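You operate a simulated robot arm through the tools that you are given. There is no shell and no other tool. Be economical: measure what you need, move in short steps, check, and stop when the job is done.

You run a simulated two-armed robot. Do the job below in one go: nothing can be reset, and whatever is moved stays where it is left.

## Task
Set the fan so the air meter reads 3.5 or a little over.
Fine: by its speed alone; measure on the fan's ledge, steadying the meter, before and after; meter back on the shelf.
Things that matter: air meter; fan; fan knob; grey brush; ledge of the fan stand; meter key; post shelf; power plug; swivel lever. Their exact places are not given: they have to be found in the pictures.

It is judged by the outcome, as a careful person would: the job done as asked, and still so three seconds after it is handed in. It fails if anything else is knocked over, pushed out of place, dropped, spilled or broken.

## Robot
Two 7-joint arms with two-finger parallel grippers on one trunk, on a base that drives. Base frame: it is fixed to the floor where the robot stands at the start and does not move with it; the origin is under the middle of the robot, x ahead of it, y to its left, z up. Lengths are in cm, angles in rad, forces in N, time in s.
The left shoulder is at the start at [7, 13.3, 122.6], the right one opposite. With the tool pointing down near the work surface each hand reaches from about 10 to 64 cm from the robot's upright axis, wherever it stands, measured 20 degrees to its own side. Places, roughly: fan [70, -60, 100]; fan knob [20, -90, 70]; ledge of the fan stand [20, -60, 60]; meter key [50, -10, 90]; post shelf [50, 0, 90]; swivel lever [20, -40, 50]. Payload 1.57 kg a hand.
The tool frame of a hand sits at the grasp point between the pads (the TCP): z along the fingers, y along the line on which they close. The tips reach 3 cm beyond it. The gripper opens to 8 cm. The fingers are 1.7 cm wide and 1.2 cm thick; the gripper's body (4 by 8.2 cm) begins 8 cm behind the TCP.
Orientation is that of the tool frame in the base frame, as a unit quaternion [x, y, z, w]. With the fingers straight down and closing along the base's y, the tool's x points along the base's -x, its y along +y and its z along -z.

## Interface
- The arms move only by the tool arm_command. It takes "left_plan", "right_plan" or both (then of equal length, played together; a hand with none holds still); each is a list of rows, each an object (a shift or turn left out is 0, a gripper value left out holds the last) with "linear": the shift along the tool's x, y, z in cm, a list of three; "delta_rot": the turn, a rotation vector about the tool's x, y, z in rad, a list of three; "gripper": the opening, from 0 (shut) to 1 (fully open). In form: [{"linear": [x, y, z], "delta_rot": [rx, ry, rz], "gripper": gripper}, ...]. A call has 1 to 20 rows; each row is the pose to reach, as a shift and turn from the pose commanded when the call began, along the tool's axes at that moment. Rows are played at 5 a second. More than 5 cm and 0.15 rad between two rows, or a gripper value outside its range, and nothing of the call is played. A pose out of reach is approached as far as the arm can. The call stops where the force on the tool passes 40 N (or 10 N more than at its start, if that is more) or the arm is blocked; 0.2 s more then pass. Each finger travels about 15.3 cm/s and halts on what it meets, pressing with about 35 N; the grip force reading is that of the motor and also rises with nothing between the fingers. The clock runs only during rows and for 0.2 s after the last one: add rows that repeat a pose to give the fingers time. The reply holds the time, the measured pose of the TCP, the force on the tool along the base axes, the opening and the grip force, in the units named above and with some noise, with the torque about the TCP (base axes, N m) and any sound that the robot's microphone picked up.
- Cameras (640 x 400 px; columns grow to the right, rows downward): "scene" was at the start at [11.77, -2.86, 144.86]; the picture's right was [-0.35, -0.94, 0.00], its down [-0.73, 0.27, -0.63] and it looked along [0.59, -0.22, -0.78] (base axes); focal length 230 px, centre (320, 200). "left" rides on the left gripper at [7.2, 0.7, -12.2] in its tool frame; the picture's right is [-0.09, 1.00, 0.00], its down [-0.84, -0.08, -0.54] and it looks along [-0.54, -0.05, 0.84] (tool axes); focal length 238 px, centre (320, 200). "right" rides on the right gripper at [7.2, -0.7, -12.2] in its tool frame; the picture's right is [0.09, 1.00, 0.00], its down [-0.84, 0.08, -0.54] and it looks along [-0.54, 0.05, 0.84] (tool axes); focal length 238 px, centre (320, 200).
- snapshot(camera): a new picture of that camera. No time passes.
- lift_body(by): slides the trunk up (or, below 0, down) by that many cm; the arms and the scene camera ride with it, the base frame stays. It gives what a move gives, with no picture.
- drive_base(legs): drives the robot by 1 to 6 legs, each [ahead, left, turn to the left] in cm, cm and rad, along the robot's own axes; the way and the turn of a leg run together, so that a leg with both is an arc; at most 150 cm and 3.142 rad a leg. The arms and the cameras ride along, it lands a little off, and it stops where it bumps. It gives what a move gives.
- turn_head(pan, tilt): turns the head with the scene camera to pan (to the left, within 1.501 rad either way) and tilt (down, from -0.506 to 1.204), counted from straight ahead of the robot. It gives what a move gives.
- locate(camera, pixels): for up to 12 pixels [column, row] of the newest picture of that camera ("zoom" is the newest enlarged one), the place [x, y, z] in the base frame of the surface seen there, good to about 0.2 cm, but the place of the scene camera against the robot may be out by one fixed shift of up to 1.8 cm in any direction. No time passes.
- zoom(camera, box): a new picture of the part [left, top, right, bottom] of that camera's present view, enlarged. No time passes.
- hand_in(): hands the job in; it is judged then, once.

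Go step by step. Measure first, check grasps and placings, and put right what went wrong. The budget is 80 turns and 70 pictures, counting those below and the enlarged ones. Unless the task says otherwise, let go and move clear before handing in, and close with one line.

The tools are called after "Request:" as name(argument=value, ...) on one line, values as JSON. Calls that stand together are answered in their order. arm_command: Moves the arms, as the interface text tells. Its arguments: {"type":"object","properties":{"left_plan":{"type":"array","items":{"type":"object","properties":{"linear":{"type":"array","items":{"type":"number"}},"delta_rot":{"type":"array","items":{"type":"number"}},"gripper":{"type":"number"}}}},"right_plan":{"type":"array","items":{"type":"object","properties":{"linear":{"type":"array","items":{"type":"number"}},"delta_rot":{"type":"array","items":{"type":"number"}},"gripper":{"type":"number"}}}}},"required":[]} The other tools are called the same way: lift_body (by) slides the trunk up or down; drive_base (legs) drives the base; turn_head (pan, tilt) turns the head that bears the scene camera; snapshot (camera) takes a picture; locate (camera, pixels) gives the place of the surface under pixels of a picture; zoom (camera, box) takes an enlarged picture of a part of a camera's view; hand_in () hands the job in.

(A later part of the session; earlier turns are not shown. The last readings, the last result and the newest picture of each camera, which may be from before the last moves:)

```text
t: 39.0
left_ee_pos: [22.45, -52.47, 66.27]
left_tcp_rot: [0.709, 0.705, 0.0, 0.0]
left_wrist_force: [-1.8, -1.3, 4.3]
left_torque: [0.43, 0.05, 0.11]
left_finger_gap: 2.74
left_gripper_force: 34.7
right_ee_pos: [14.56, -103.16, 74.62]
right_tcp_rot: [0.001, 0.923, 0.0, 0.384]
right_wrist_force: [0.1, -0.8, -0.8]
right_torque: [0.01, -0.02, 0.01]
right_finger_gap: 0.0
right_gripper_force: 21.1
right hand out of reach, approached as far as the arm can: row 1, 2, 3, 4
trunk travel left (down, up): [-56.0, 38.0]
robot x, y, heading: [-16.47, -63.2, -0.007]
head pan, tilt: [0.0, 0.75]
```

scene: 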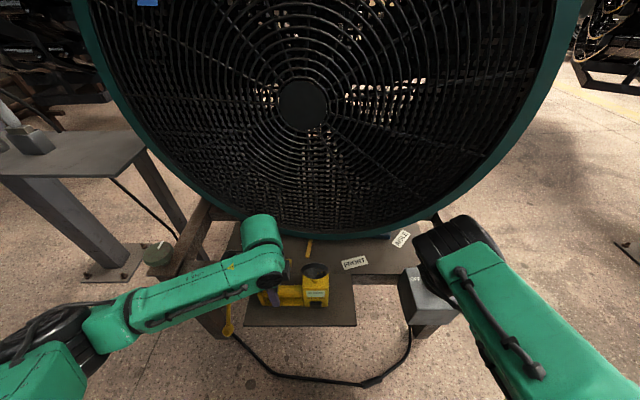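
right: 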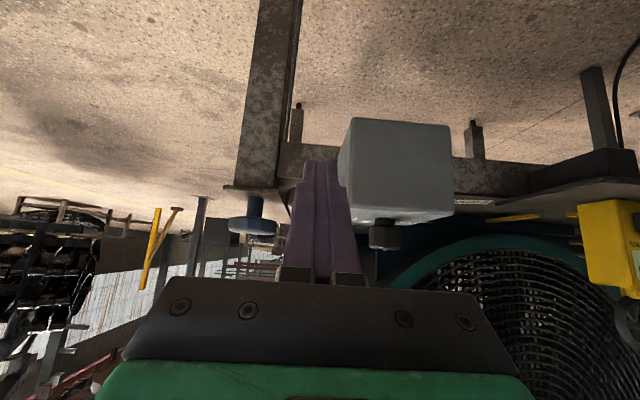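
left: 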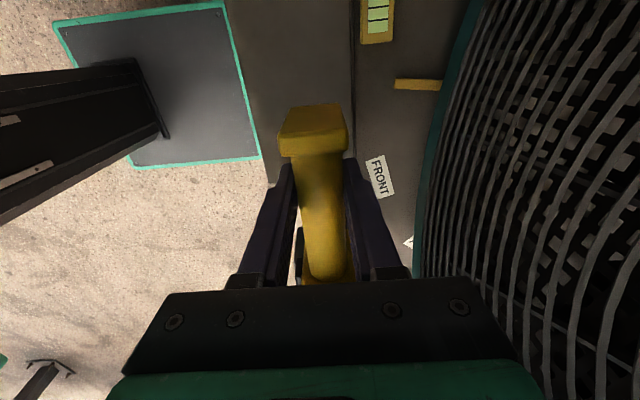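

The 45° tilt needs the wrist too close to the body. I'll reduce the tilt to about 20° (safe height) and see where the hand goes.

Request:
arm_command(right_plan=[{"delta_rot": [0, 0.14, 0]}, {"delta_rot": [0, 0.28, 0]}, {"delta_rot": [0, 0.42, 0]}, {"delta_rot": [0, 0.435, 0]}, {"delta_rot": [0, 0.435, 0]}])

```text
t: 40.2
left_ee_pos: [22.46, -52.43, 66.21]
left_tcp_rot: [0.71, 0.704, 0.0, 0.0]
left_wrist_force: [-1.1, 0.1, 1.2]
left_torque: [0.35, -0.01, 0.03]
left_finger_gap: 2.72
left_gripper_force: 34.9
right_ee_pos: [14.91, -103.07, 74.49]
right_tcp_rot: [0.002, 0.985, -0.002, 0.173]
right_wrist_force: [-0.5, 0.1, 0.5]
right_torque: [0.02, 0.0, 0.01]
right_finger_gap: 0.01
right_gripper_force: 21.1
right hand out of reach, approached as far as the arm can: row 2, 3, 4, 5
trunk travel left (down, up): [-56.0, 38.0]
robot x, y, heading: [-16.27, -63.46, -0.005]
head pan, tilt: [0.0, 0.75]
```

It counts from the actual pose. I'll now raise a bit and move left (+y) in small steps.

Request:
arm_command(right_plan=[{"linear": [-1.37, 0, -3.76]}, {"linear": [-2.4, 2, -6.58]}, {"linear": [-2.4, 6, -6.58]}, {"linear": [-2.4, 10, -6.58]}, {"linear": [-2.4, 14, -6.58]}, {"linear": [-2.4, 14, -6.58]}])

Request:
snapshot(camera="scene")

```text
t: 41.6
left_ee_pos: [22.48, -52.43, 66.22]
left_tcp_rot: [0.709, 0.705, 0.0, 0.001]
left_wrist_force: [-0.2, -1.3, 0.0]
left_torque: [0.27, -0.03, -0.04]
left_finger_gap: 2.75
left_gripper_force: 34.9
right_ee_pos: [15.42, -102.97, 81.01]
right_tcp_rot: [0.001, 0.985, 0.0, 0.174]
right_wrist_force: [0.1, -0.4, 0.2]
right_torque: [0.05, 0.02, 0.01]
right_finger_gap: 0.0
right_gripper_force: 21.7
right hand out of reach, approached as far as the arm can: row 2, 3, 4, 5, 6
trunk travel left (down, up): [-56.0, 38.0]
robot x, y, heading: [-16.51, -62.62, -0.003]
head pan, tilt: [0.0, 0.75]
```

```text
32 pictures are left
```

scene: 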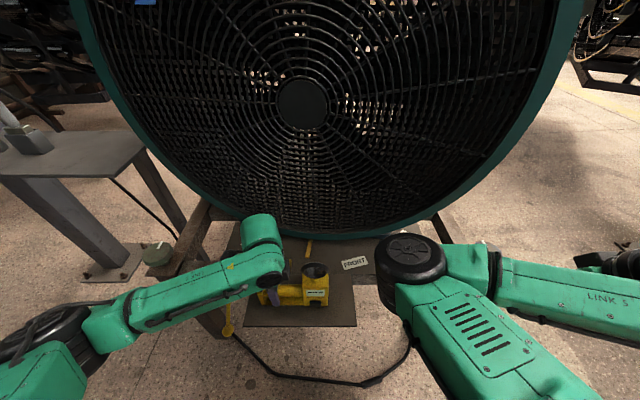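

The right forearm points outward from an inner elbow, so it needs more distance from the body to swing inward. I'll lift the meter, back the base 16 cm, and set it down again with more reach.

Request:
arm_command(left_plan=[{"linear": [0, 0, -2]}, {"linear": [0, 0, -6]}, {"linear": [0, 0, -10]}, {"linear": [0, 0, -12]}, {"linear": [0, 0, -12]}])

Request:
drive_base(legs=[[-16, 4, 0]])

Request:
arm_command(right_plan=[{"linear": [-4, 0, 1.4]}, {"linear": [-8, 0, 2.8]}, {"linear": [-12, 0, 4.2]}, {"linear": [-14, 0, 4.9]}, {"linear": [-14, 4, 4.9]}, {"linear": [-14, 8, 4.9]}, {"linear": [-14, 12, 4.9]}, {"linear": [-14, 16, 4.9]}, {"linear": [-14, 16, 4.9]}])

Request:
snapshot(camera="scene")

```text
t: 42.8
left_ee_pos: [22.39, -52.56, 78.55]
left_tcp_rot: [0.71, 0.704, 0.0, 0.0]
left_wrist_force: [-0.1, 1.0, -2.4]
left_torque: [0.21, -0.02, -0.03]
left_finger_gap: 2.74
left_gripper_force: 35.5
right_ee_pos: [15.33, -102.93, 81.05]
right_tcp_rot: [0.001, 0.985, 0.0, 0.173]
right_wrist_force: [0.3, -0.2, 1.0]
right_torque: [0.0, 0.0, 0.0]
right_finger_gap: 0.01
right_gripper_force: 21.1
trunk travel left (down, up): [-56.0, 38.0]
robot x, y, heading: [-16.41, -63.14, -0.007]
head pan, tilt: [0.0, 0.75]
```

```text
t: 44.3
left_ee_pos: [6.36, -48.65, 78.57]
left_tcp_rot: [0.711, 0.703, 0.0, 0.0]
left_wrist_force: [0.2, 0.0, -2.0]
left_torque: [0.16, 0.0, 0.0]
left_finger_gap: 2.76
left_gripper_force: 34.8
right_ee_pos: [-0.99, -99.12, 81.06]
right_tcp_rot: [0.005, 0.985, -0.001, 0.174]
right_wrist_force: [-0.4, 0.7, 0.3]
right_torque: [-0.01, 0.01, -0.01]
right_finger_gap: 0.0
right_gripper_force: 21.4
trunk travel left (down, up): [-56.0, 38.0]
robot x, y, heading: [-32.63, -58.94, -0.005]
head pan, tilt: [0.0, 0.75]
```

```text
t: 46.3
left_ee_pos: [6.34, -48.71, 78.42]
left_tcp_rot: [0.711, 0.703, -0.001, -0.001]
left_wrist_force: [-1.7, -0.9, -1.9]
left_torque: [0.16, 0.0, -0.03]
left_finger_gap: 2.74
left_gripper_force: 35.4
right_ee_pos: [15.56, -87.85, 79.65]
right_tcp_rot: [0.019, 0.982, -0.023, 0.186]
right_wrist_force: [-0.4, -0.4, 0.1]
right_torque: [-0.01, 0.0, 0.0]
right_finger_gap: 0.0
right_gripper_force: 21.6
right hand out of reach, approached as far as the arm can: row 6, 7, 8, 9
trunk travel left (down, up): [-56.0, 38.0]
robot x, y, heading: [-32.49, -59.14, -0.007]
head pan, tilt: [0.0, 0.75]
```

```text
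31 pictures are left
```

scene: 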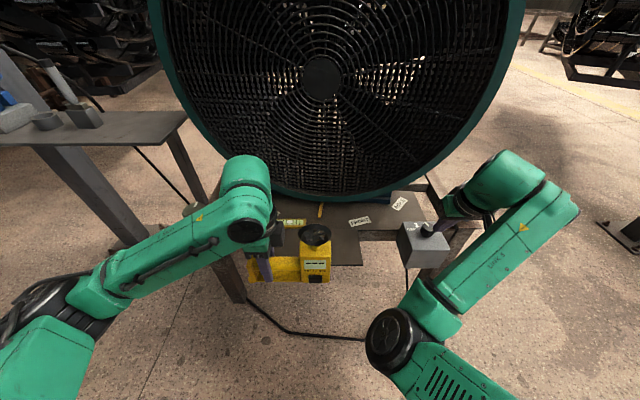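

The right wrist is at its limit, but it works comfortably 30–40 cm to the right of the base. I'll pull it back and shift the base left so the key falls there, with the left arm reaching across to hold the meter.

Request:
arm_command(right_plan=[{"linear": [4, 0, -1.5]}, {"linear": [8, -2, -3]}, {"linear": [11, -4, -5]}, {"linear": [11, -4, -5]}])

Request:
drive_base(legs=[[0, 29, 0], [11, 0, 0]])

Request:
arm_command(left_plan=[{"linear": [-4, 0, 0]}, {"linear": [-8, 0, 0]}, {"linear": [-12, 0.5, 0]}, {"linear": [-16, 1, 0]}, {"linear": [-20, 1.5, 0]}, {"linear": [-24, 2, 0]}, {"linear": [-28, 3, 0]}, {"linear": [-32, 4, 0]}, {"linear": [-32, 4, 0]}])

Request:
snapshot(camera="scene")

```text
t: 47.5
left_ee_pos: [6.23, -48.71, 78.48]
left_tcp_rot: [0.711, 0.703, 0.0, -0.001]
left_wrist_force: [-0.8, 0.0, -1.9]
left_torque: [0.18, -0.03, 0.0]
left_finger_gap: 2.76
left_gripper_force: 34.8
right_ee_pos: [9.02, -94.43, 76.57]
right_tcp_rot: [0.019, 0.982, -0.041, 0.185]
right_wrist_force: [1.1, 0.0, -0.3]
right_torque: [-0.02, 0.0, 0.01]
right_finger_gap: 0.0
right_gripper_force: 21.2
right hand out of reach, approached as far as the arm can: row 1, 2, 3, 4
trunk travel left (down, up): [-56.0, 38.0]
robot x, y, heading: [-32.76, -58.96, -0.011]
head pan, tilt: [0.0, 0.75]
stopped in row 4 (right hand): the arm was blocked; the commanded pose is now the measured one
```

```text
t: 50.3
left_ee_pos: [17.48, -20.11, 78.41]
left_tcp_rot: [0.713, 0.701, -0.001, -0.001]
left_wrist_force: [-0.1, 1.2, -2.2]
left_torque: [0.23, -0.04, 0.02]
left_finger_gap: 2.74
left_gripper_force: 34.8
right_ee_pos: [19.66, -65.57, 76.58]
right_tcp_rot: [0.022, 0.982, -0.041, 0.184]
right_wrist_force: [0.1, -0.5, -0.6]
right_torque: [-0.04, 0.01, 0.02]
right_finger_gap: 0.0
right_gripper_force: 20.5
trunk travel left (down, up): [-56.0, 38.0]
robot x, y, heading: [-21.38, -29.85, -0.017]
head pan, tilt: [0.0, 0.75]
```

```text
t: 52.3
left_ee_pos: [20.38, -49.58, 78.08]
left_tcp_rot: [0.715, 0.699, 0.003, -0.004]
left_wrist_force: [4.1, 26.1, -14.5]
left_torque: [-0.03, -0.06, -0.29]
left_finger_gap: 2.76
left_gripper_force: 34.6
left hand out of reach, approached as far as the arm can: row 8, 9
right_ee_pos: [19.61, -65.71, 76.6]
right_tcp_rot: [0.024, 0.982, -0.044, 0.184]
right_wrist_force: [-4.0, -25.9, 12.6]
right_torque: [2.6, -0.06, 0.74]
right_finger_gap: 0.0
right_gripper_force: 21.7
trunk travel left (down, up): [-56.0, 38.0]
robot x, y, heading: [-21.47, -29.82, -0.013]
head pan, tilt: [0.0, 0.75]
```

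```text
30 pictures are left
```

scene: 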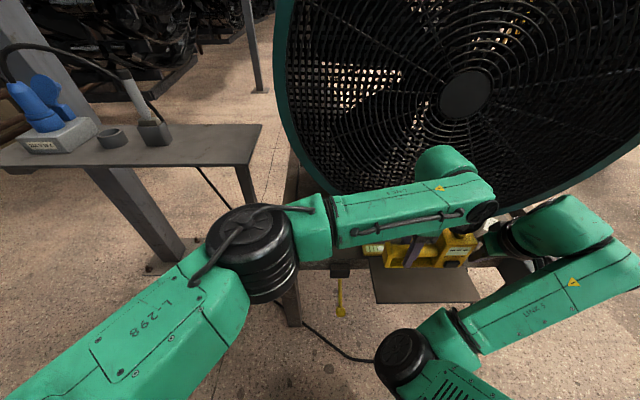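

The left hand reached across, but the meter's head is touching the right fingers (26 N). Back the left off 4 cm and move the right hand aside.

Request:
arm_command(left_plan=[{"linear": [2, 0, 0]}, {"linear": [4, 0, 0]}, {"linear": [6, 0, 0]}, {"linear": [6, 0, 0]}])

Request:
arm_command(right_plan=[{"linear": [1, -3, -1]}, {"linear": [2, -6, -2]}, {"linear": [4, -6, -3]}, {"linear": [7, -6, -4]}, {"linear": [7, -6, -4]}])

Request:
snapshot(camera="scene")

Request:
zoom(camera="scene", box=[330, 180, 530, 320])

Request:
snapshot(camera="left")

```text
t: 53.3
left_ee_pos: [20.5, -43.59, 78.41]
left_tcp_rot: [0.714, 0.7, 0.0, -0.001]
left_wrist_force: [0.1, -0.2, -2.7]
left_torque: [0.14, 0.0, 0.0]
left_finger_gap: 2.74
left_gripper_force: 35.2
right_ee_pos: [19.72, -65.71, 76.58]
right_tcp_rot: [0.022, 0.982, -0.041, 0.185]
right_wrist_force: [0.8, -1.3, 0.4]
right_torque: [0.03, 0.0, 0.0]
right_finger_gap: 0.0
right_gripper_force: 21.5
trunk travel left (down, up): [-56.0, 38.0]
robot x, y, heading: [-21.7, -29.64, -0.02]
head pan, tilt: [0.0, 0.75]
```

```text
t: 54.5
left_ee_pos: [20.52, -43.67, 78.44]
left_tcp_rot: [0.714, 0.701, -0.001, 0.0]
left_wrist_force: [-0.8, 0.6, -1.7]
left_torque: [0.16, 0.0, -0.01]
left_finger_gap: 2.72
left_gripper_force: 35.5
right_ee_pos: [11.49, -71.1, 78.25]
right_tcp_rot: [0.022, 0.982, -0.041, 0.185]
right_wrist_force: [0.2, 0.2, -0.9]
right_torque: [0.02, -0.02, -0.01]
right_finger_gap: 0.02
right_gripper_force: 21.0
trunk travel left (down, up): [-56.0, 38.0]
robot x, y, heading: [-21.86, -29.98, -0.018]
head pan, tilt: [0.0, 0.75]
```

```text
29 pictures are left
```

scene: 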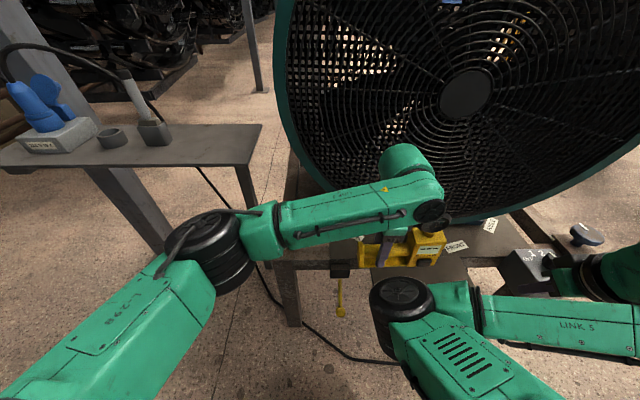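

```text
2.86 times, centred on (430, 250) of scene
```

zoom: 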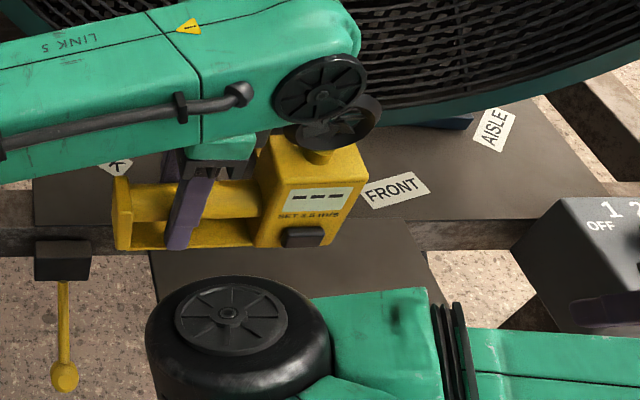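

```text
27 pictures are left
```

left: 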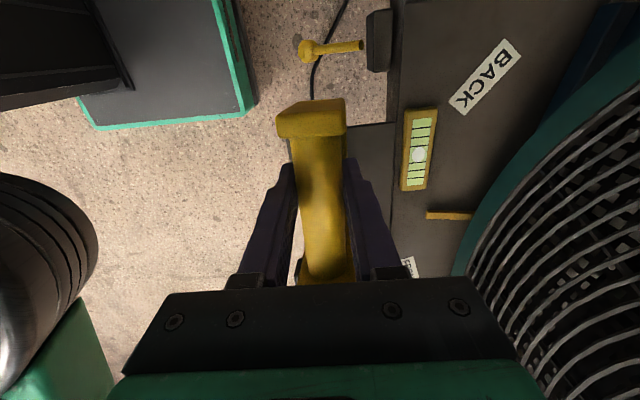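

The meter's grip is unchanged. Now set it on the ledge again.

Request:
arm_command(left_plan=[{"linear": [-4.5, 1.1, 0]}, {"linear": [-8.9, 2.2, 0]}, {"linear": [-8.9, 2.2, 4]}, {"linear": [-8.9, 2.2, 8]}, {"linear": [-8.9, 2.2, 10.5]}, {"linear": [-8.9, 2.2, 11.5]}, {"linear": [-8.9, 2.2, 12]}, {"linear": [-8.9, 2.2, 12.2]}, {"linear": [-8.9, 2.2, 12.2]}])

Request:
snapshot(camera="right")

```text
t: 56.5
left_ee_pos: [18.75, -49.7, 69.68]
left_tcp_rot: [0.714, 0.7, 0.0, -0.001]
left_wrist_force: [0.2, 0.8, -2.7]
left_torque: [0.14, 0.0, -0.01]
left_finger_gap: 2.7
left_gripper_force: 34.8
left hand out of reach, approached as far as the arm can: row 2, 3, 4, 5, 6, 7, 8, 9
right_ee_pos: [11.43, -71.01, 78.2]
right_tcp_rot: [0.022, 0.982, -0.042, 0.184]
right_wrist_force: [0.5, -0.9, -0.6]
right_torque: [0.02, 0.02, -0.04]
right_finger_gap: 0.0
right_gripper_force: 21.6
trunk travel left (down, up): [-56.0, 38.0]
robot x, y, heading: [-21.91, -30.04, -0.017]
head pan, tilt: [0.0, 0.75]
```

```text
26 pictures are left
```

right: 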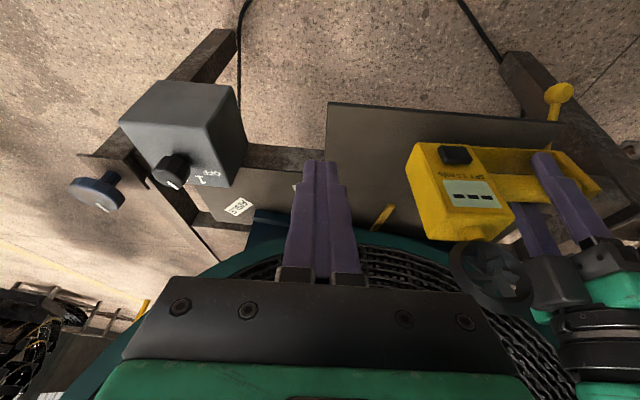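

The left arm is just at the edge of its reach. I'll raise both hands 12 cm, lower the trunk 12 cm (better geometry) and advance the base slightly.

Request:
arm_command(left_plan=[{"linear": [0, 0, -4]}, {"linear": [0, 0, -8]}, {"linear": [0, 0, -12]}, {"linear": [0, 0, -12]}], right_plan=[{"linear": [-1, 0, -3.8]}, {"linear": [-2, 0, -7.6]}, {"linear": [-3, 0, -11.3]}, {"linear": [-3, 0, -11.3]}])

Request:
lift_body(by=-12)

Request:
drive_base(legs=[[3, -2, 0.018]])

```text
t: 57.4
left_ee_pos: [19.82, -50.05, 85.25]
left_tcp_rot: [0.701, 0.711, -0.053, 0.033]
left_wrist_force: [-0.5, 0.9, -2.7]
left_torque: [0.15, 0.03, 0.03]
left_finger_gap: 2.73
left_gripper_force: 34.8
right_ee_pos: [9.11, -71.2, 89.04]
right_tcp_rot: [0.035, 0.984, -0.041, 0.169]
right_wrist_force: [-0.4, 0.5, 0.0]
right_torque: [-0.03, 0.02, 0.02]
right_finger_gap: 0.0
right_gripper_force: 21.6
right hand out of reach, approached as far as the arm can: row 1, 2, 3, 4
trunk travel left (down, up): [-56.0, 38.0]
robot x, y, heading: [-21.53, -29.9, -0.017]
head pan, tilt: [0.0, 0.75]
stopped in row 4 (left hand): the arm was blocked; the commanded pose is now the measured one
```

```text
t: 58.9
left_ee_pos: [19.88, -49.98, 73.28]
left_tcp_rot: [0.701, 0.71, -0.053, 0.032]
left_wrist_force: [0.5, 0.0, -2.0]
left_torque: [0.14, 0.0, -0.02]
left_finger_gap: 2.71
left_gripper_force: 35.2
right_ee_pos: [9.07, -71.27, 77.03]
right_tcp_rot: [0.035, 0.984, -0.041, 0.17]
right_wrist_force: [-0.3, 0.6, 0.3]
right_torque: [-0.01, -0.02, 0.02]
right_finger_gap: 0.0
right_gripper_force: 21.3
trunk travel left (down, up): [-44.0, 50.0]
robot x, y, heading: [-21.3, -29.9, -0.014]
head pan, tilt: [0.0, 0.75]
```

```text
t: 59.7
left_ee_pos: [23.24, -51.27, 73.26]
left_tcp_rot: [0.694, 0.717, -0.052, 0.031]
left_wrist_force: [0.9, -0.2, -2.7]
left_torque: [0.18, 0.03, 0.02]
left_finger_gap: 2.71
left_gripper_force: 35.2
right_ee_pos: [13.01, -72.76, 76.85]
right_tcp_rot: [0.027, 0.984, -0.04, 0.169]
right_wrist_force: [0.5, 0.8, 0.2]
right_torque: [-0.04, 0.04, 0.01]
right_finger_gap: 0.0
right_gripper_force: 21.2
trunk travel left (down, up): [-44.0, 50.0]
robot x, y, heading: [-18.72, -31.85, -0.004]
head pan, tilt: [0.0, 0.75]
```

Base moved well; the left hand got a small tilt (≈0.12 rad) from the reach limit. I'll level it first.

Request:
arm_command(left_plan=[{"delta_rot": [-0.015, 0.058, 0.016]}, {"delta_rot": [-0.03, 0.117, 0.033]}, {"delta_rot": [-0.03, 0.117, 0.033]}])

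```text
t: 60.5
left_ee_pos: [23.05, -51.31, 73.22]
left_tcp_rot: [0.711, 0.703, -0.009, 0.005]
left_wrist_force: [-0.2, 0.6, -2.7]
left_torque: [0.17, -0.05, 0.02]
left_finger_gap: 2.71
left_gripper_force: 35.2
right_ee_pos: [12.83, -72.73, 77.04]
right_tcp_rot: [0.027, 0.984, -0.04, 0.17]
right_wrist_force: [-0.3, 0.5, -0.1]
right_torque: [0.02, 0.04, 0.0]
right_finger_gap: 0.01
right_gripper_force: 21.7
trunk travel left (down, up): [-44.0, 50.0]
robot x, y, heading: [-18.52, -31.79, 0.003]
head pan, tilt: [0.0, 0.75]
```

Request:
arm_command(left_plan=[{"linear": [0, -0.5, 2], "delta_rot": [0, 0.02, 0]}, {"linear": [0, -0.8, 4.5], "delta_rot": [0, 0.02, 0]}, {"linear": [0, -0.8, 6], "delta_rot": [0, 0.02, 0]}, {"linear": [0, -0.8, 6.6], "delta_rot": [0, 0.02, 0]}, {"linear": [0, -0.8, 7.0], "delta_rot": [0, 0.02, 0]}, {"linear": [0, -0.8, 7.1], "delta_rot": [0, 0.02, 0]}, {"linear": [0, -0.8, 7.1], "delta_rot": [0, 0.02, 0]}])

Request:
snapshot(camera="right")

```text
t: 61.6
left_ee_pos: [23.1, -51.65, 68.62]
left_tcp_rot: [0.703, 0.711, 0.002, 0.01]
left_wrist_force: [0.5, 0.9, -2.9]
left_torque: [0.14, 0.01, 0.03]
left_finger_gap: 2.67
left_gripper_force: 34.7
right_ee_pos: [11.15, -72.73, 73.64]
right_tcp_rot: [0.023, 0.994, -0.041, 0.097]
right_wrist_force: [0.1, 0.5, 0.6]
right_torque: [0.05, 0.02, 0.01]
right_finger_gap: 0.01
right_gripper_force: 21.3
trunk travel left (down, up): [-44.0, 50.0]
robot x, y, heading: [-18.47, -32.05, 0.006]
head pan, tilt: [0.0, 0.75]
stopped in row 5 (right hand): the arm was blocked; the commanded pose is now the measured one
```

```text
25 pictures are left
```

right: 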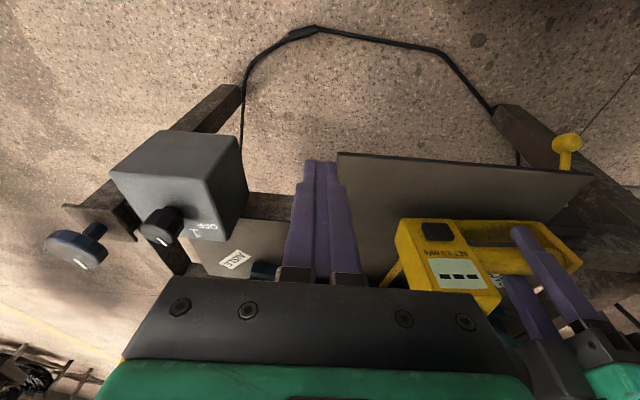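

The right arm was pushed while the left lowered — the arms seem to touch somewhere. Let me look.

Request:
snapshot(camera="scene")

```text
24 pictures are left
```

scene: 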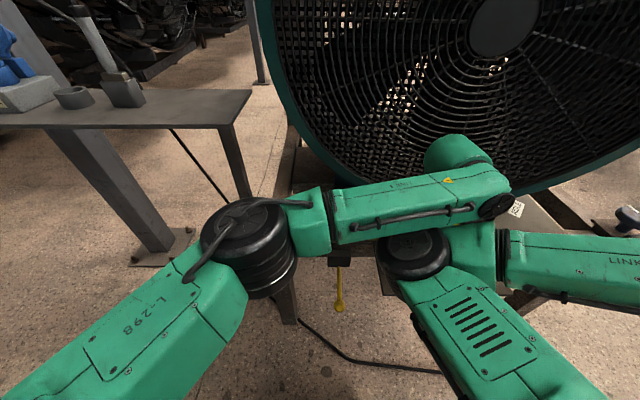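

The left forearm rests on the right elbow, so these postures cross. I'll raise the meter, back away into free space, and probe the right arm's reach from there with the tool upright.

Request:
arm_command(left_plan=[{"linear": [0, 0, -3]}, {"linear": [0, 0, -6]}, {"linear": [0, 0, -9]}, {"linear": [0, 0, -10]}, {"linear": [0, 0, -10]}])

Request:
drive_base(legs=[[-30, 0, 0]])

Request:
arm_command(left_plan=[{"linear": [4, 0, 0]}, {"linear": [8, 0, 0]}, {"linear": [12, 0, 0]}, {"linear": [16, 0, 0]}, {"linear": [20, 0, 0]}, {"linear": [24, 0, 0]}, {"linear": [24, 0, 0]}])

Request:
arm_command(right_plan=[{"delta_rot": [-0.04, 0.1, -0.02]}, {"delta_rot": [-0.082, 0.194, -0.046]}, {"linear": [-4, 0, -2], "delta_rot": [-0.082, 0.194, -0.046]}, {"linear": [-8, 0, -3], "delta_rot": [-0.082, 0.194, -0.046]}, {"linear": [-12, 0, -3], "delta_rot": [-0.082, 0.194, -0.046]}, {"linear": [-16, 0, -3], "delta_rot": [-0.082, 0.194, -0.046]}, {"linear": [-16, 0, -3], "delta_rot": [-0.082, 0.194, -0.046]}])

Request:
arm_command(right_plan=[{"linear": [0, 2, 0], "delta_rot": [0, 0, -0.1]}, {"linear": [0, 5, 0], "delta_rot": [0, 0, -0.2]}, {"linear": [0, 8, 0], "delta_rot": [0, 0, -0.3]}, {"linear": [0, 12, 0], "delta_rot": [0, 0, -0.4]}, {"linear": [0, 16, 0], "delta_rot": [0, 0, -0.5]}, {"linear": [0, 20, 0], "delta_rot": [0, 0, -0.6]}, {"linear": [0, 20, 0], "delta_rot": [0, 0, -0.6]}])

Request:
snapshot(camera="scene")

```text
t: 62.8
left_ee_pos: [23.43, -50.61, 77.62]
left_tcp_rot: [0.704, 0.711, 0.002, 0.01]
left_wrist_force: [-0.2, 0.4, -1.8]
left_torque: [0.12, 0.01, 0.0]
left_finger_gap: 2.73
left_gripper_force: 35.1
left hand out of reach, approached as far as the arm can: row 3, 4, 5
right_ee_pos: [11.12, -72.75, 73.56]
right_tcp_rot: [0.023, 0.994, -0.042, 0.097]
right_wrist_force: [-0.5, 0.3, -0.1]
right_torque: [0.04, -0.03, -0.01]
right_finger_gap: 0.0
right_gripper_force: 21.4
trunk travel left (down, up): [-44.0, 50.0]
robot x, y, heading: [-18.52, -32.13, 0.001]
head pan, tilt: [0.0, 0.75]
```

```text
t: 64.8
left_ee_pos: [-6.57, -50.53, 77.6]
left_tcp_rot: [0.702, 0.712, 0.002, 0.012]
left_wrist_force: [-0.5, -0.1, -2.6]
left_torque: [0.18, -0.05, 0.0]
left_finger_gap: 2.73
left_gripper_force: 34.7
right_ee_pos: [-18.89, -72.74, 73.63]
right_tcp_rot: [0.022, 0.994, -0.041, 0.099]
right_wrist_force: [-0.1, 0.4, -0.7]
right_torque: [0.0, -0.03, -0.01]
right_finger_gap: 0.0
right_gripper_force: 21.0
trunk travel left (down, up): [-44.0, 50.0]
robot x, y, heading: [-48.6, -31.93, 0.005]
head pan, tilt: [0.0, 0.75]
```

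```text
t: 66.4
left_ee_pos: [-7.08, -26.5, 77.01]
left_tcp_rot: [0.703, 0.711, 0.0, 0.011]
left_wrist_force: [-0.3, -0.4, -2.9]
left_torque: [0.11, 0.02, -0.01]
left_finger_gap: 2.73
left_gripper_force: 35.1
right_ee_pos: [-18.92, -72.82, 73.53]
right_tcp_rot: [0.022, 0.994, -0.041, 0.097]
right_wrist_force: [0.8, 0.1, 0.1]
right_torque: [0.01, 0.02, 0.03]
right_finger_gap: 0.0
right_gripper_force: 21.2
trunk travel left (down, up): [-44.0, 50.0]
robot x, y, heading: [-48.92, -31.83, 0.004]
head pan, tilt: [0.0, 0.75]
```

```text
t: 68.0
left_ee_pos: [-7.07, -26.35, 77.08]
left_tcp_rot: [0.703, 0.711, 0.001, 0.011]
left_wrist_force: [0.2, 0.8, -3.0]
left_torque: [0.2, -0.01, -0.01]
left_finger_gap: 2.74
left_gripper_force: 34.4
right_ee_pos: [-3.99, -73.37, 79.64]
right_tcp_rot: [-0.001, 1.0, 0.001, 0.001]
right_wrist_force: [0.0, -0.6, -0.4]
right_torque: [-0.03, -0.02, 0.0]
right_finger_gap: 0.0
right_gripper_force: 21.5
trunk travel left (down, up): [-44.0, 50.0]
robot x, y, heading: [-48.55, -31.8, 0.007]
head pan, tilt: [0.0, 0.75]
```

```text
t: 69.6
left_ee_pos: [-7.13, -26.39, 76.98]
left_tcp_rot: [0.702, 0.713, 0.0, 0.009]
left_wrist_force: [0.2, -0.3, -2.3]
left_torque: [0.18, 0.0, 0.02]
left_finger_gap: 2.73
left_gripper_force: 35.2
right_ee_pos: [0.78, -64.42, 78.47]
right_tcp_rot: [-0.273, 0.962, -0.002, 0.006]
right_wrist_force: [0.8, -0.6, -0.1]
right_torque: [0.05, -0.01, 0.01]
right_finger_gap: 0.0
right_gripper_force: 21.3
right hand out of reach, approached as far as the arm can: row 3, 4, 5, 6, 7
trunk travel left (down, up): [-44.0, 50.0]
robot x, y, heading: [-48.65, -31.66, 0.005]
head pan, tilt: [0.0, 0.75]
```

```text
23 pictures are left
```

scene: 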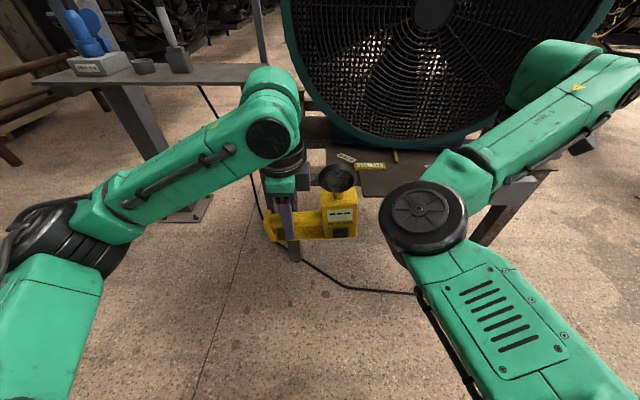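

The arm slides along an arc, so some wrist limit depends on the hand's yaw. I'll try yawing the other way and then moving left.

Request:
arm_command(right_plan=[{"delta_rot": [0, 0, 0.15]}, {"delta_rot": [0, 0, 0.3]}, {"delta_rot": [0, 0, 0.45]}, {"delta_rot": [0, 0, 0.6]}, {"delta_rot": [0, 0, 0.75]}, {"delta_rot": [0, 0, 0.9]}, {"delta_rot": [0, 0, 1.05]}, {"delta_rot": [0, 0, 1.05]}])

Request:
arm_command(right_plan=[{"linear": [1.9, 3.5, 0]}, {"linear": [3.8, 7, 0]}, {"linear": [5.7, 10.5, 0]}, {"linear": [7.7, 14, 0]}, {"linear": [7.7, 14, 0]}])

Request:
arm_command(right_plan=[{"delta_rot": [0, 0, 0.15]}, {"delta_rot": [0, 0, 0.3]}, {"delta_rot": [0, 0, 0.45]}, {"delta_rot": [0, 0, 0.6]}, {"delta_rot": [0, 0, 0.75]}, {"delta_rot": [0, 0, 0.9]}, {"delta_rot": [0, 0, 1.05]}, {"delta_rot": [0, 0, 1.05]}])

```text
t: 71.4
left_ee_pos: [-6.98, -26.34, 77.01]
left_tcp_rot: [0.702, 0.712, 0.0, 0.011]
left_wrist_force: [-0.4, 0.5, -2.5]
left_torque: [0.14, 0.0, -0.01]
left_finger_gap: 2.72
left_gripper_force: 35.1
right_ee_pos: [0.52, -64.58, 78.15]
right_tcp_rot: [0.248, 0.969, 0.0, 0.007]
right_wrist_force: [0.5, 0.6, -0.6]
right_torque: [-0.01, 0.03, -0.01]
right_finger_gap: 0.0
right_gripper_force: 20.9
trunk travel left (down, up): [-44.0, 50.0]
robot x, y, heading: [-48.68, -32.0, 0.006]
head pan, tilt: [0.0, 0.75]
```

```text
t: 72.6
left_ee_pos: [-7.12, -26.38, 77.08]
left_tcp_rot: [0.702, 0.712, 0.001, 0.009]
left_wrist_force: [-0.2, 1.0, -2.8]
left_torque: [0.17, 0.0, -0.03]
left_finger_gap: 2.7
left_gripper_force: 35.0
right_ee_pos: [8.28, -53.06, 78.21]
right_tcp_rot: [0.247, 0.969, 0.0, 0.007]
right_wrist_force: [-0.5, -0.5, 0.8]
right_torque: [0.02, -0.04, 0.0]
right_finger_gap: 0.01
right_gripper_force: 21.3
right hand out of reach, approached as far as the arm can: row 1, 2, 3, 4, 5
trunk travel left (down, up): [-44.0, 50.0]
robot x, y, heading: [-49.12, -32.0, 0.006]
head pan, tilt: [0.0, 0.75]
```

```text
t: 74.4
left_ee_pos: [-7.11, -26.4, 77.06]
left_tcp_rot: [0.702, 0.712, 0.001, 0.01]
left_wrist_force: [-0.4, 0.3, -1.6]
left_torque: [0.17, 0.0, 0.01]
left_finger_gap: 2.73
left_gripper_force: 35.4
right_ee_pos: [-12.11, -70.51, 79.53]
right_tcp_rot: [0.699, 0.715, 0.003, 0.005]
right_wrist_force: [-0.1, 0.2, 1.0]
right_torque: [-0.01, 0.0, -0.04]
right_finger_gap: 0.01
right_gripper_force: 21.5
right hand out of reach, approached as far as the arm can: row 1, 2, 3, 4, 5, 6, 7, 8
trunk travel left (down, up): [-44.0, 50.0]
robot x, y, heading: [-48.73, -31.91, 0.006]
head pan, tilt: [0.0, 0.75]
```

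Vertical tool won't get the right hand close, but pointing the fingers leftward (wrist to the right of the key) should. I'll test that in free space: yaw back, tilt the fingers ~52° towards +y, then move left.

Request:
arm_command(right_plan=[{"delta_rot": [0, 0, -0.15]}, {"delta_rot": [0, 0, -0.3]}, {"delta_rot": [0, 0, -0.45]}, {"delta_rot": [0, 0, -0.6]}, {"delta_rot": [0, 0, -0.75]}, {"delta_rot": [0, 0, -0.9]}, {"delta_rot": [0, 0, -1.05]}, {"delta_rot": [0, 0, -1.2]}, {"delta_rot": [0, 0, -1.35]}, {"delta_rot": [0, 0, -1.5]}, {"delta_rot": [0, 0, -1.56]}, {"delta_rot": [0, 0, -1.56]}])

Request:
arm_command(right_plan=[{"delta_rot": [-0.15, 0, 0]}, {"delta_rot": [-0.3, 0, 0]}, {"delta_rot": [-0.45, 0, 0]}, {"delta_rot": [-0.6, 0, 0]}, {"delta_rot": [-0.75, 0, 0]}, {"delta_rot": [-0.9, 0, 0]}, {"delta_rot": [-0.9, 0, 0]}])

Request:
arm_command(right_plan=[{"linear": [-1.5, 0.6, 4]}, {"linear": [-3, 1.2, 8]}, {"linear": [-5, 2, 12]}, {"linear": [-7, 3, 16]}, {"linear": [-9, 4, 20]}, {"linear": [-9, 4, 20]}])

Request:
snapshot(camera="scene")

```text
t: 77.0
left_ee_pos: [-7.05, -26.4, 77.0]
left_tcp_rot: [0.703, 0.711, 0.001, 0.011]
left_wrist_force: [0.5, -0.2, -2.6]
left_torque: [0.18, 0.03, 0.0]
left_finger_gap: 2.72
left_gripper_force: 34.9
right_ee_pos: [-10.44, -70.16, 78.89]
right_tcp_rot: [-0.006, 1.0, -0.001, 0.007]
right_wrist_force: [0.2, 0.7, 0.1]
right_torque: [0.0, -0.02, 0.0]
right_finger_gap: 0.01
right_gripper_force: 21.9
right hand out of reach, approached as far as the arm can: row 5, 6, 7, 8, 9, 10, 11, 12
trunk travel left (down, up): [-44.0, 50.0]
robot x, y, heading: [-49.18, -32.15, 0.006]
head pan, tilt: [0.0, 0.75]
```

```text
t: 78.6
left_ee_pos: [-7.0, -26.25, 77.14]
left_tcp_rot: [0.702, 0.712, 0.001, 0.009]
left_wrist_force: [0.5, 0.4, -2.1]
left_torque: [0.17, 0.02, -0.02]
left_finger_gap: 2.69
left_gripper_force: 35.0
right_ee_pos: [-10.25, -69.87, 78.92]
right_tcp_rot: [-0.009, 0.901, 0.434, 0.003]
right_wrist_force: [0.8, -0.1, 0.3]
right_torque: [0.02, -0.01, 0.04]
right_finger_gap: 0.0
right_gripper_force: 21.4
trunk travel left (down, up): [-44.0, 50.0]
robot x, y, heading: [-49.06, -31.91, 0.003]
head pan, tilt: [0.0, 0.75]
```

```text
t: 80.0
left_ee_pos: [-7.1, -26.37, 77.06]
left_tcp_rot: [0.703, 0.712, 0.001, 0.009]
left_wrist_force: [0.9, 0.1, -2.8]
left_torque: [0.14, 0.03, -0.01]
left_finger_gap: 2.7
left_gripper_force: 35.2
right_ee_pos: [-1.28, -51.83, 69.55]
right_tcp_rot: [-0.008, 0.901, 0.433, 0.004]
right_wrist_force: [0.6, 0.4, -0.1]
right_torque: [-0.01, 0.01, 0.03]
right_finger_gap: 0.03
right_gripper_force: 21.4
trunk travel left (down, up): [-44.0, 50.0]
robot x, y, heading: [-48.92, -31.84, 0.006]
head pan, tilt: [0.0, 0.75]
```

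```text
22 pictures are left
```

scene: 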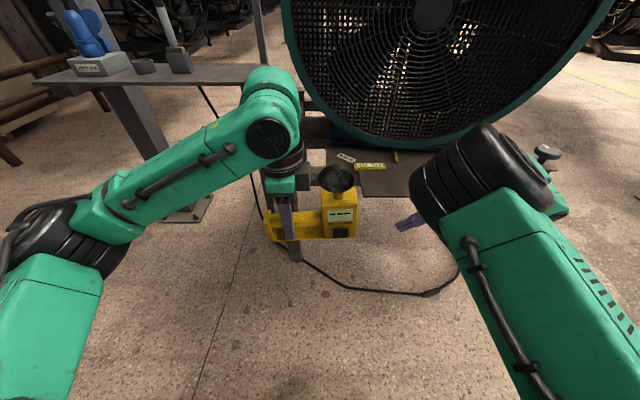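

That works: the right arm re-folded and the fingers now point left at (−1.3,−51.8,69.6) without a limit. I'll raise it a little, then drive in so the ledge lies under the left hand.

Request:
arm_command(right_plan=[{"linear": [3, 2, -1.6]}, {"linear": [6, 4, -3.2]}, {"linear": [9, 6.2, -5]}, {"linear": [9, 6.2, -5]}])

Request:
drive_base(legs=[[0, -18.7, 0], [25.4, 0, 0]])

Request:
snapshot(camera="scene")

```text
t: 81.0
left_ee_pos: [-7.06, -26.44, 77.05]
left_tcp_rot: [0.702, 0.712, 0.001, 0.01]
left_wrist_force: [0.1, 0.6, -2.8]
left_torque: [0.15, 0.01, -0.02]
left_finger_gap: 2.71
left_gripper_force: 35.0
right_ee_pos: [-10.37, -52.22, 77.29]
right_tcp_rot: [-0.006, 0.9, 0.435, 0.003]
right_wrist_force: [0.2, -0.1, -0.5]
right_torque: [-0.01, 0.01, 0.01]
right_finger_gap: 0.01
right_gripper_force: 21.3
trunk travel left (down, up): [-44.0, 50.0]
robot x, y, heading: [-48.83, -31.98, -0.002]
head pan, tilt: [0.0, 0.75]
```

```text
t: 84.1
left_ee_pos: [18.82, -45.41, 76.94]
left_tcp_rot: [0.701, 0.713, 0.001, 0.011]
left_wrist_force: [0.2, 0.9, -2.2]
left_torque: [0.14, -0.01, 0.01]
left_finger_gap: 2.71
left_gripper_force: 35.2
right_ee_pos: [15.66, -71.37, 77.36]
right_tcp_rot: [-0.009, 0.901, 0.434, 0.002]
right_wrist_force: [-0.3, -0.1, -0.9]
right_torque: [0.01, 0.01, 0.01]
right_finger_gap: 0.0
right_gripper_force: 21.3
trunk travel left (down, up): [-44.0, 50.0]
robot x, y, heading: [-22.77, -51.37, 0.011]
head pan, tilt: [0.0, 0.75]
```

```text
21 pictures are left
```

scene: 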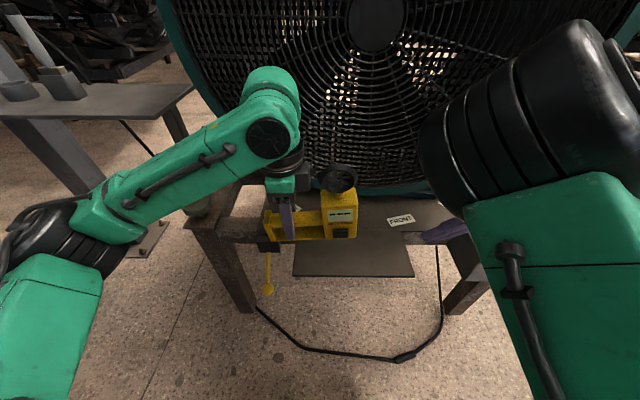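

Now set the meter on the ledge with the left hand.

Request:
arm_command(left_plan=[{"linear": [-3.5, 1.8, 0], "delta_rot": [0, 0.02, 0]}, {"linear": [-7.2, 3.7, 0], "delta_rot": [0, 0.02, 0]}, {"linear": [-7.2, 3.7, 4], "delta_rot": [0, 0.02, 0]}, {"linear": [-7.2, 3.7, 7.5], "delta_rot": [0, 0.02, 0]}, {"linear": [-7.2, 3.7, 9.5], "delta_rot": [0, 0.02, 0]}, {"linear": [-7.2, 3.7, 10.3], "delta_rot": [0, 0.02, 0]}, {"linear": [-7.2, 3.7, 10.7], "delta_rot": [0, 0.02, 0]}, {"linear": [-7.2, 3.7, 10.9], "delta_rot": [0, 0.02, 0]}, {"linear": [-7.2, 3.7, 10.9], "delta_rot": [0, 0.02, 0]}])

Request:
snapshot(camera="right")

Request:
zoom(camera="scene", box=[260, 140, 460, 290])

```text
t: 86.1
left_ee_pos: [22.67, -52.68, 66.54]
left_tcp_rot: [0.7, 0.714, 0.009, 0.005]
left_wrist_force: [8.2, -4.4, 23.4]
left_torque: [-0.07, 0.07, 0.06]
left_finger_gap: 2.72
left_gripper_force: 35.7
right_ee_pos: [15.58, -71.47, 77.39]
right_tcp_rot: [-0.01, 0.901, 0.434, 0.003]
right_wrist_force: [0.0, -0.5, -0.7]
right_torque: [-0.02, -0.03, -0.03]
right_finger_gap: 0.03
right_gripper_force: 21.1
trunk travel left (down, up): [-44.0, 50.0]
robot x, y, heading: [-22.43, -51.53, 0.014]
head pan, tilt: [0.0, 0.75]
```

```text
20 pictures are left
```

right: 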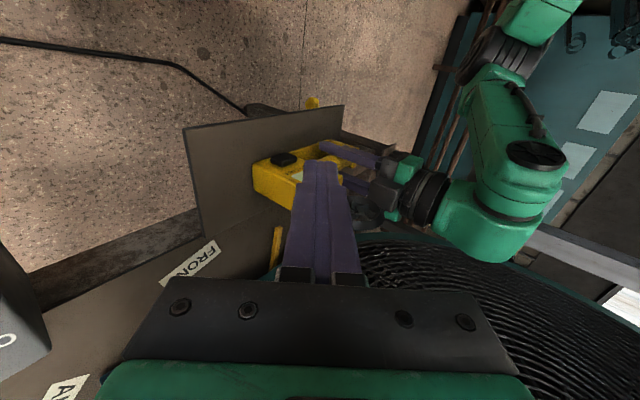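

```text
2.67 times, centred on (360, 215) of scene
```

zoom: 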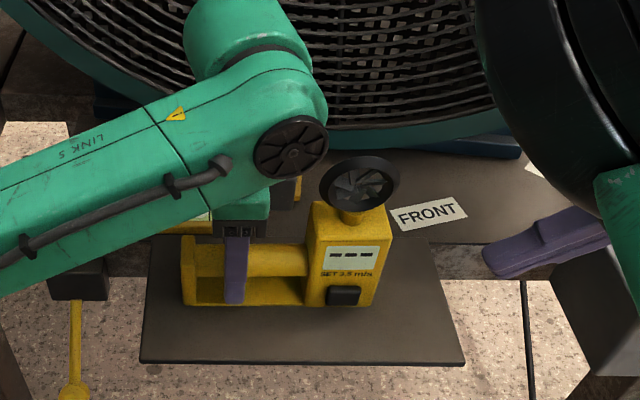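

The meter stands on the ledge, pressed 23 N. I'll locate the key with both cameras.

Request:
locate(camera="right", pixels=[[284, 160], [274, 162], [293, 157], [262, 172]])

Request:
locate(camera="zoom", pixels=[[344, 295], [332, 295], [356, 294], [350, 257], [500, 260]])

```text
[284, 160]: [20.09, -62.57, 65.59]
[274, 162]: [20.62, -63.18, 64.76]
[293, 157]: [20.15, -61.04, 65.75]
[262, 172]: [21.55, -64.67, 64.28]
```

```text
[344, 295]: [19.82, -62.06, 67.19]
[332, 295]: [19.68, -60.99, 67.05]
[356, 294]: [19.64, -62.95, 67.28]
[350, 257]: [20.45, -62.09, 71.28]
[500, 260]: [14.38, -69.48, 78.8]
```

Key centre is about (20.0,−62.0,65.4). I'll bring the right fingertips in front of it, then advance towards contact.

Request:
arm_command(right_plan=[{"linear": [-0.4, -1.2, 4.2]}, {"linear": [-0.4, -2.4, 8.4]}, {"linear": [-0.4, -3.5, 12.6]}, {"linear": [-1.5, -3.5, 12.6]}, {"linear": [-2.6, -3.5, 12.6]}, {"linear": [-2.6, -3.5, 12.6]}])

Request:
zoom(camera="scene", box=[300, 170, 420, 270])

```text
t: 87.5
left_ee_pos: [22.7, -52.7, 66.33]
left_tcp_rot: [0.701, 0.714, 0.008, 0.004]
left_wrist_force: [9.9, -2.8, 24.3]
left_torque: [-0.08, -0.01, 0.14]
left_finger_gap: 2.73
left_gripper_force: 35.1
right_ee_pos: [18.13, -63.82, 66.89]
right_tcp_rot: [-0.011, 0.901, 0.435, 0.004]
right_wrist_force: [0.4, -0.6, 0.0]
right_torque: [0.02, -0.02, -0.03]
right_finger_gap: 0.0
right_gripper_force: 21.5
trunk travel left (down, up): [-44.0, 50.0]
robot x, y, heading: [-22.56, -51.29, 0.009]
head pan, tilt: [0.0, 0.75]
```

```text
4.00 times, centred on (360, 220) of scene
```

zoom: 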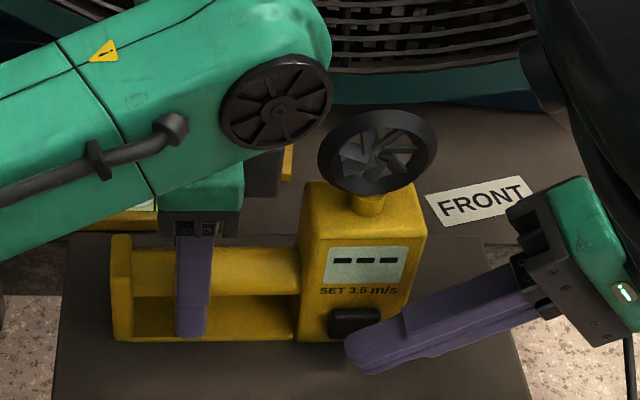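

Fingertip is just in front of the key. Press forward gently in steps.

Request:
arm_command(right_plan=[{"linear": [-0.5, 0, 0]}, {"linear": [-0.9, 0, 0]}, {"linear": [-1.2, 0, 0]}, {"linear": [-1.4, 0, 0]}, {"linear": [-1.4, 0, 0]}])

Request:
zoom(camera="scene", box=[320, 180, 400, 250])

```text
t: 88.7
left_ee_pos: [22.67, -52.58, 66.4]
left_tcp_rot: [0.701, 0.713, 0.009, 0.005]
left_wrist_force: [9.1, -1.4, 23.7]
left_torque: [0.06, 0.0, 0.15]
left_finger_gap: 2.72
left_gripper_force: 34.7
right_ee_pos: [19.38, -63.76, 66.96]
right_tcp_rot: [-0.009, 0.901, 0.433, 0.002]
right_wrist_force: [-1.2, -0.5, -0.3]
right_torque: [0.03, 0.04, 0.04]
right_finger_gap: 0.0
right_gripper_force: 21.2
trunk travel left (down, up): [-44.0, 50.0]
robot x, y, heading: [-22.81, -51.01, 0.009]
head pan, tilt: [0.0, 0.75]
```

```text
5.71 times, centred on (360, 215) of scene
```

zoom: 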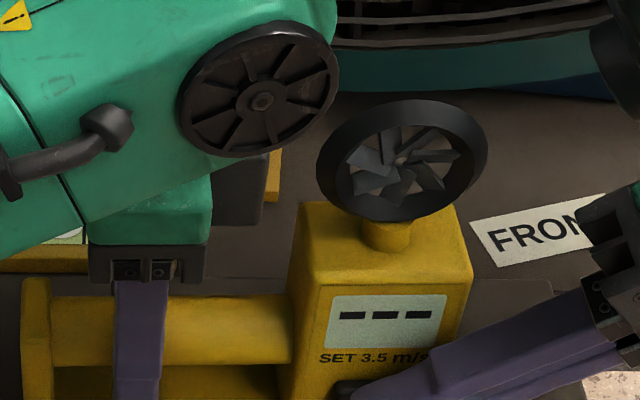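

Nearly in contact. Continue pressing in small steps.

Request:
arm_command(right_plan=[{"linear": [-0.3, 0, 0]}, {"linear": [-0.5, 0, 0]}, {"linear": [-0.7, 0, 0]}, {"linear": [-0.7, 0, 0]}])

Request:
zoom(camera="scene", box=[320, 190, 400, 260])

```text
t: 89.7
left_ee_pos: [22.75, -52.54, 66.51]
left_tcp_rot: [0.699, 0.715, 0.009, 0.004]
left_wrist_force: [13.5, -2.1, 16.9]
left_torque: [0.06, -0.12, 0.65]
left_finger_gap: 2.74
left_gripper_force: 34.8
right_ee_pos: [20.09, -63.8, 66.96]
right_tcp_rot: [-0.012, 0.9, 0.435, 0.002]
right_wrist_force: [-11.3, 0.8, 1.6]
right_torque: [0.21, 0.2, 0.25]
right_finger_gap: 0.0
right_gripper_force: 21.4
trunk travel left (down, up): [-44.0, 50.0]
robot x, y, heading: [-22.76, -51.51, 0.01]
head pan, tilt: [0.0, 0.75]
heard: click
```

```text
5.71 times, centred on (360, 225) of scene
```

zoom: 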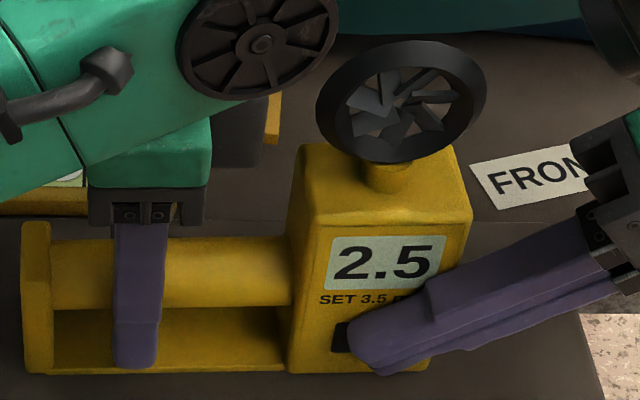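

A click, and the display reads 2.5. I'll release the key and check that the reading stands.

Request:
arm_command(right_plan=[{"linear": [1, 0, 0]}, {"linear": [2.5, 0, 0]}, {"linear": [4, 0, 0]}, {"linear": [4, 0, 0]}, {"linear": [4, 0, 0]}, {"linear": [4, 0, 0]}])

Request:
zoom(camera="scene", box=[260, 160, 460, 290])

```text
t: 91.1
left_ee_pos: [22.67, -52.6, 66.44]
left_tcp_rot: [0.7, 0.714, 0.009, 0.005]
left_wrist_force: [3.7, 1.0, 18.2]
left_torque: [0.15, 0.05, 0.27]
left_finger_gap: 2.69
left_gripper_force: 35.3
right_ee_pos: [16.19, -63.83, 67.0]
right_tcp_rot: [-0.009, 0.9, 0.435, 0.004]
right_wrist_force: [-0.5, -0.6, 0.3]
right_torque: [0.0, 0.02, 0.01]
right_finger_gap: 0.03
right_gripper_force: 21.5
trunk travel left (down, up): [-44.0, 50.0]
robot x, y, heading: [-22.36, -51.64, 0.014]
head pan, tilt: [0.0, 0.75]
```

```text
3.08 times, centred on (360, 225) of scene
```

zoom: 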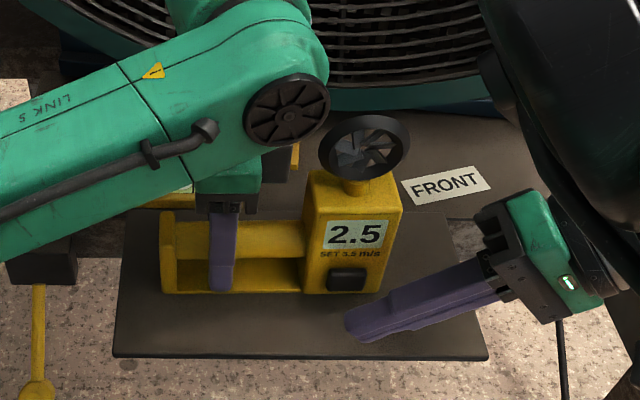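

The reading before is 2.5, holding after release. The left hand keeps steadying the meter; now the right hand goes up and over to the knob, uprighting and opening.

Request:
arm_command(right_plan=[{"linear": [0.7, 1.5, -3]}, {"linear": [1.5, 3, -6]}, {"linear": [2.2, 4.43, -8.9]}, {"linear": [2.2, 2.88, -12.8], "delta_rot": [0.14, 0, 0]}, {"linear": [2.2, 1.33, -16.7], "delta_rot": [0.28, 0, 0]}, {"linear": [2.2, -0.22, -20.5], "delta_rot": [0.42, 0, 0], "gripper": 0.7}, {"linear": [2.2, -1.78, -24.4], "delta_rot": [0.56, 0, 0]}, {"linear": [2.2, -3.33, -28.3], "delta_rot": [0.7, 0, 0]}, {"linear": [-2.1, -3.95, -29.1], "delta_rot": [0.8, 0, 0]}, {"linear": [-6.4, -4.57, -29.86], "delta_rot": [0.9, 0, 0]}, {"linear": [-6.4, -4.57, -29.86], "delta_rot": [0.9, 0, 0]}])

Request:
snapshot(camera="right")

```text
t: 93.5
left_ee_pos: [22.67, -52.66, 66.41]
left_tcp_rot: [0.701, 0.714, 0.009, 0.004]
left_wrist_force: [-1.5, 1.2, 12.5]
left_torque: [0.06, 0.03, 0.02]
left_finger_gap: 2.75
left_gripper_force: 34.8
right_ee_pos: [22.93, -90.08, 82.17]
right_tcp_rot: [-0.008, 1.0, -0.002, 0.007]
right_wrist_force: [0.2, -0.4, 0.4]
right_torque: [-0.03, 0.01, 0.0]
right_finger_gap: 5.6
right_gripper_force: 0.0
trunk travel left (down, up): [-44.0, 50.0]
robot x, y, heading: [-22.83, -51.4, 0.011]
head pan, tilt: [0.0, 0.75]
```

```text
14 pictures are left
```

right: 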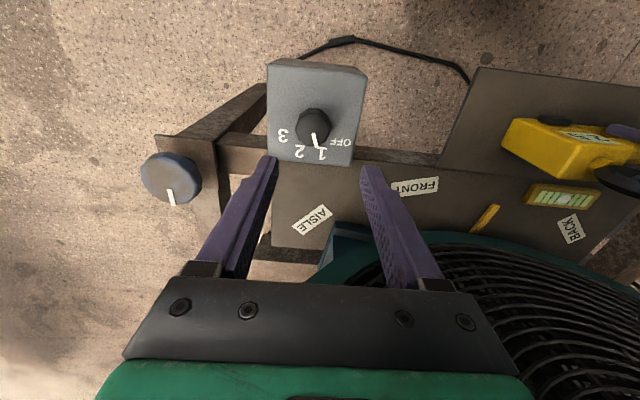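

Right hand stands over the knob; dial OFF-1-2-3 visible at (315,135). Zoom and measure.

Request:
zoom(camera="right", box=[255, 70, 375, 170])

Request:
locate(camera="right", pixels=[[313, 123], [299, 122], [329, 122], [317, 138], [345, 142], [321, 154], [299, 152], [282, 135], [313, 109], [314, 147]])

```text
4.00 times, centred on (315, 120) of right
```

zoom: 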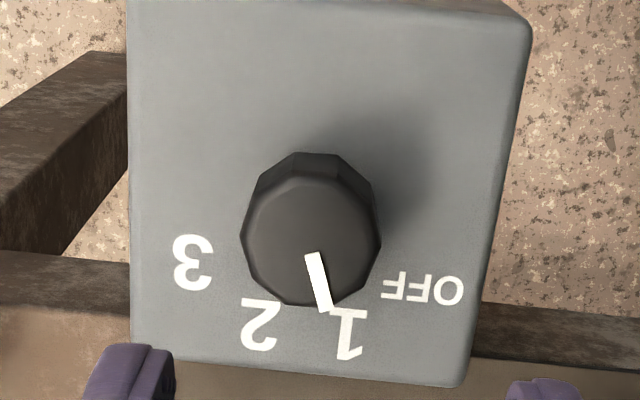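

```text
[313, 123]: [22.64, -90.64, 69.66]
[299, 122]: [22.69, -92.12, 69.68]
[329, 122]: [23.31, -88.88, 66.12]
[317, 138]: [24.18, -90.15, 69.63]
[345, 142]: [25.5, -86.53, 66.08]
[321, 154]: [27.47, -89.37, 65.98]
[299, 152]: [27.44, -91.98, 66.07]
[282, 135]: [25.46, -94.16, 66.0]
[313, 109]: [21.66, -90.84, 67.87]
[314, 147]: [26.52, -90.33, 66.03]
```

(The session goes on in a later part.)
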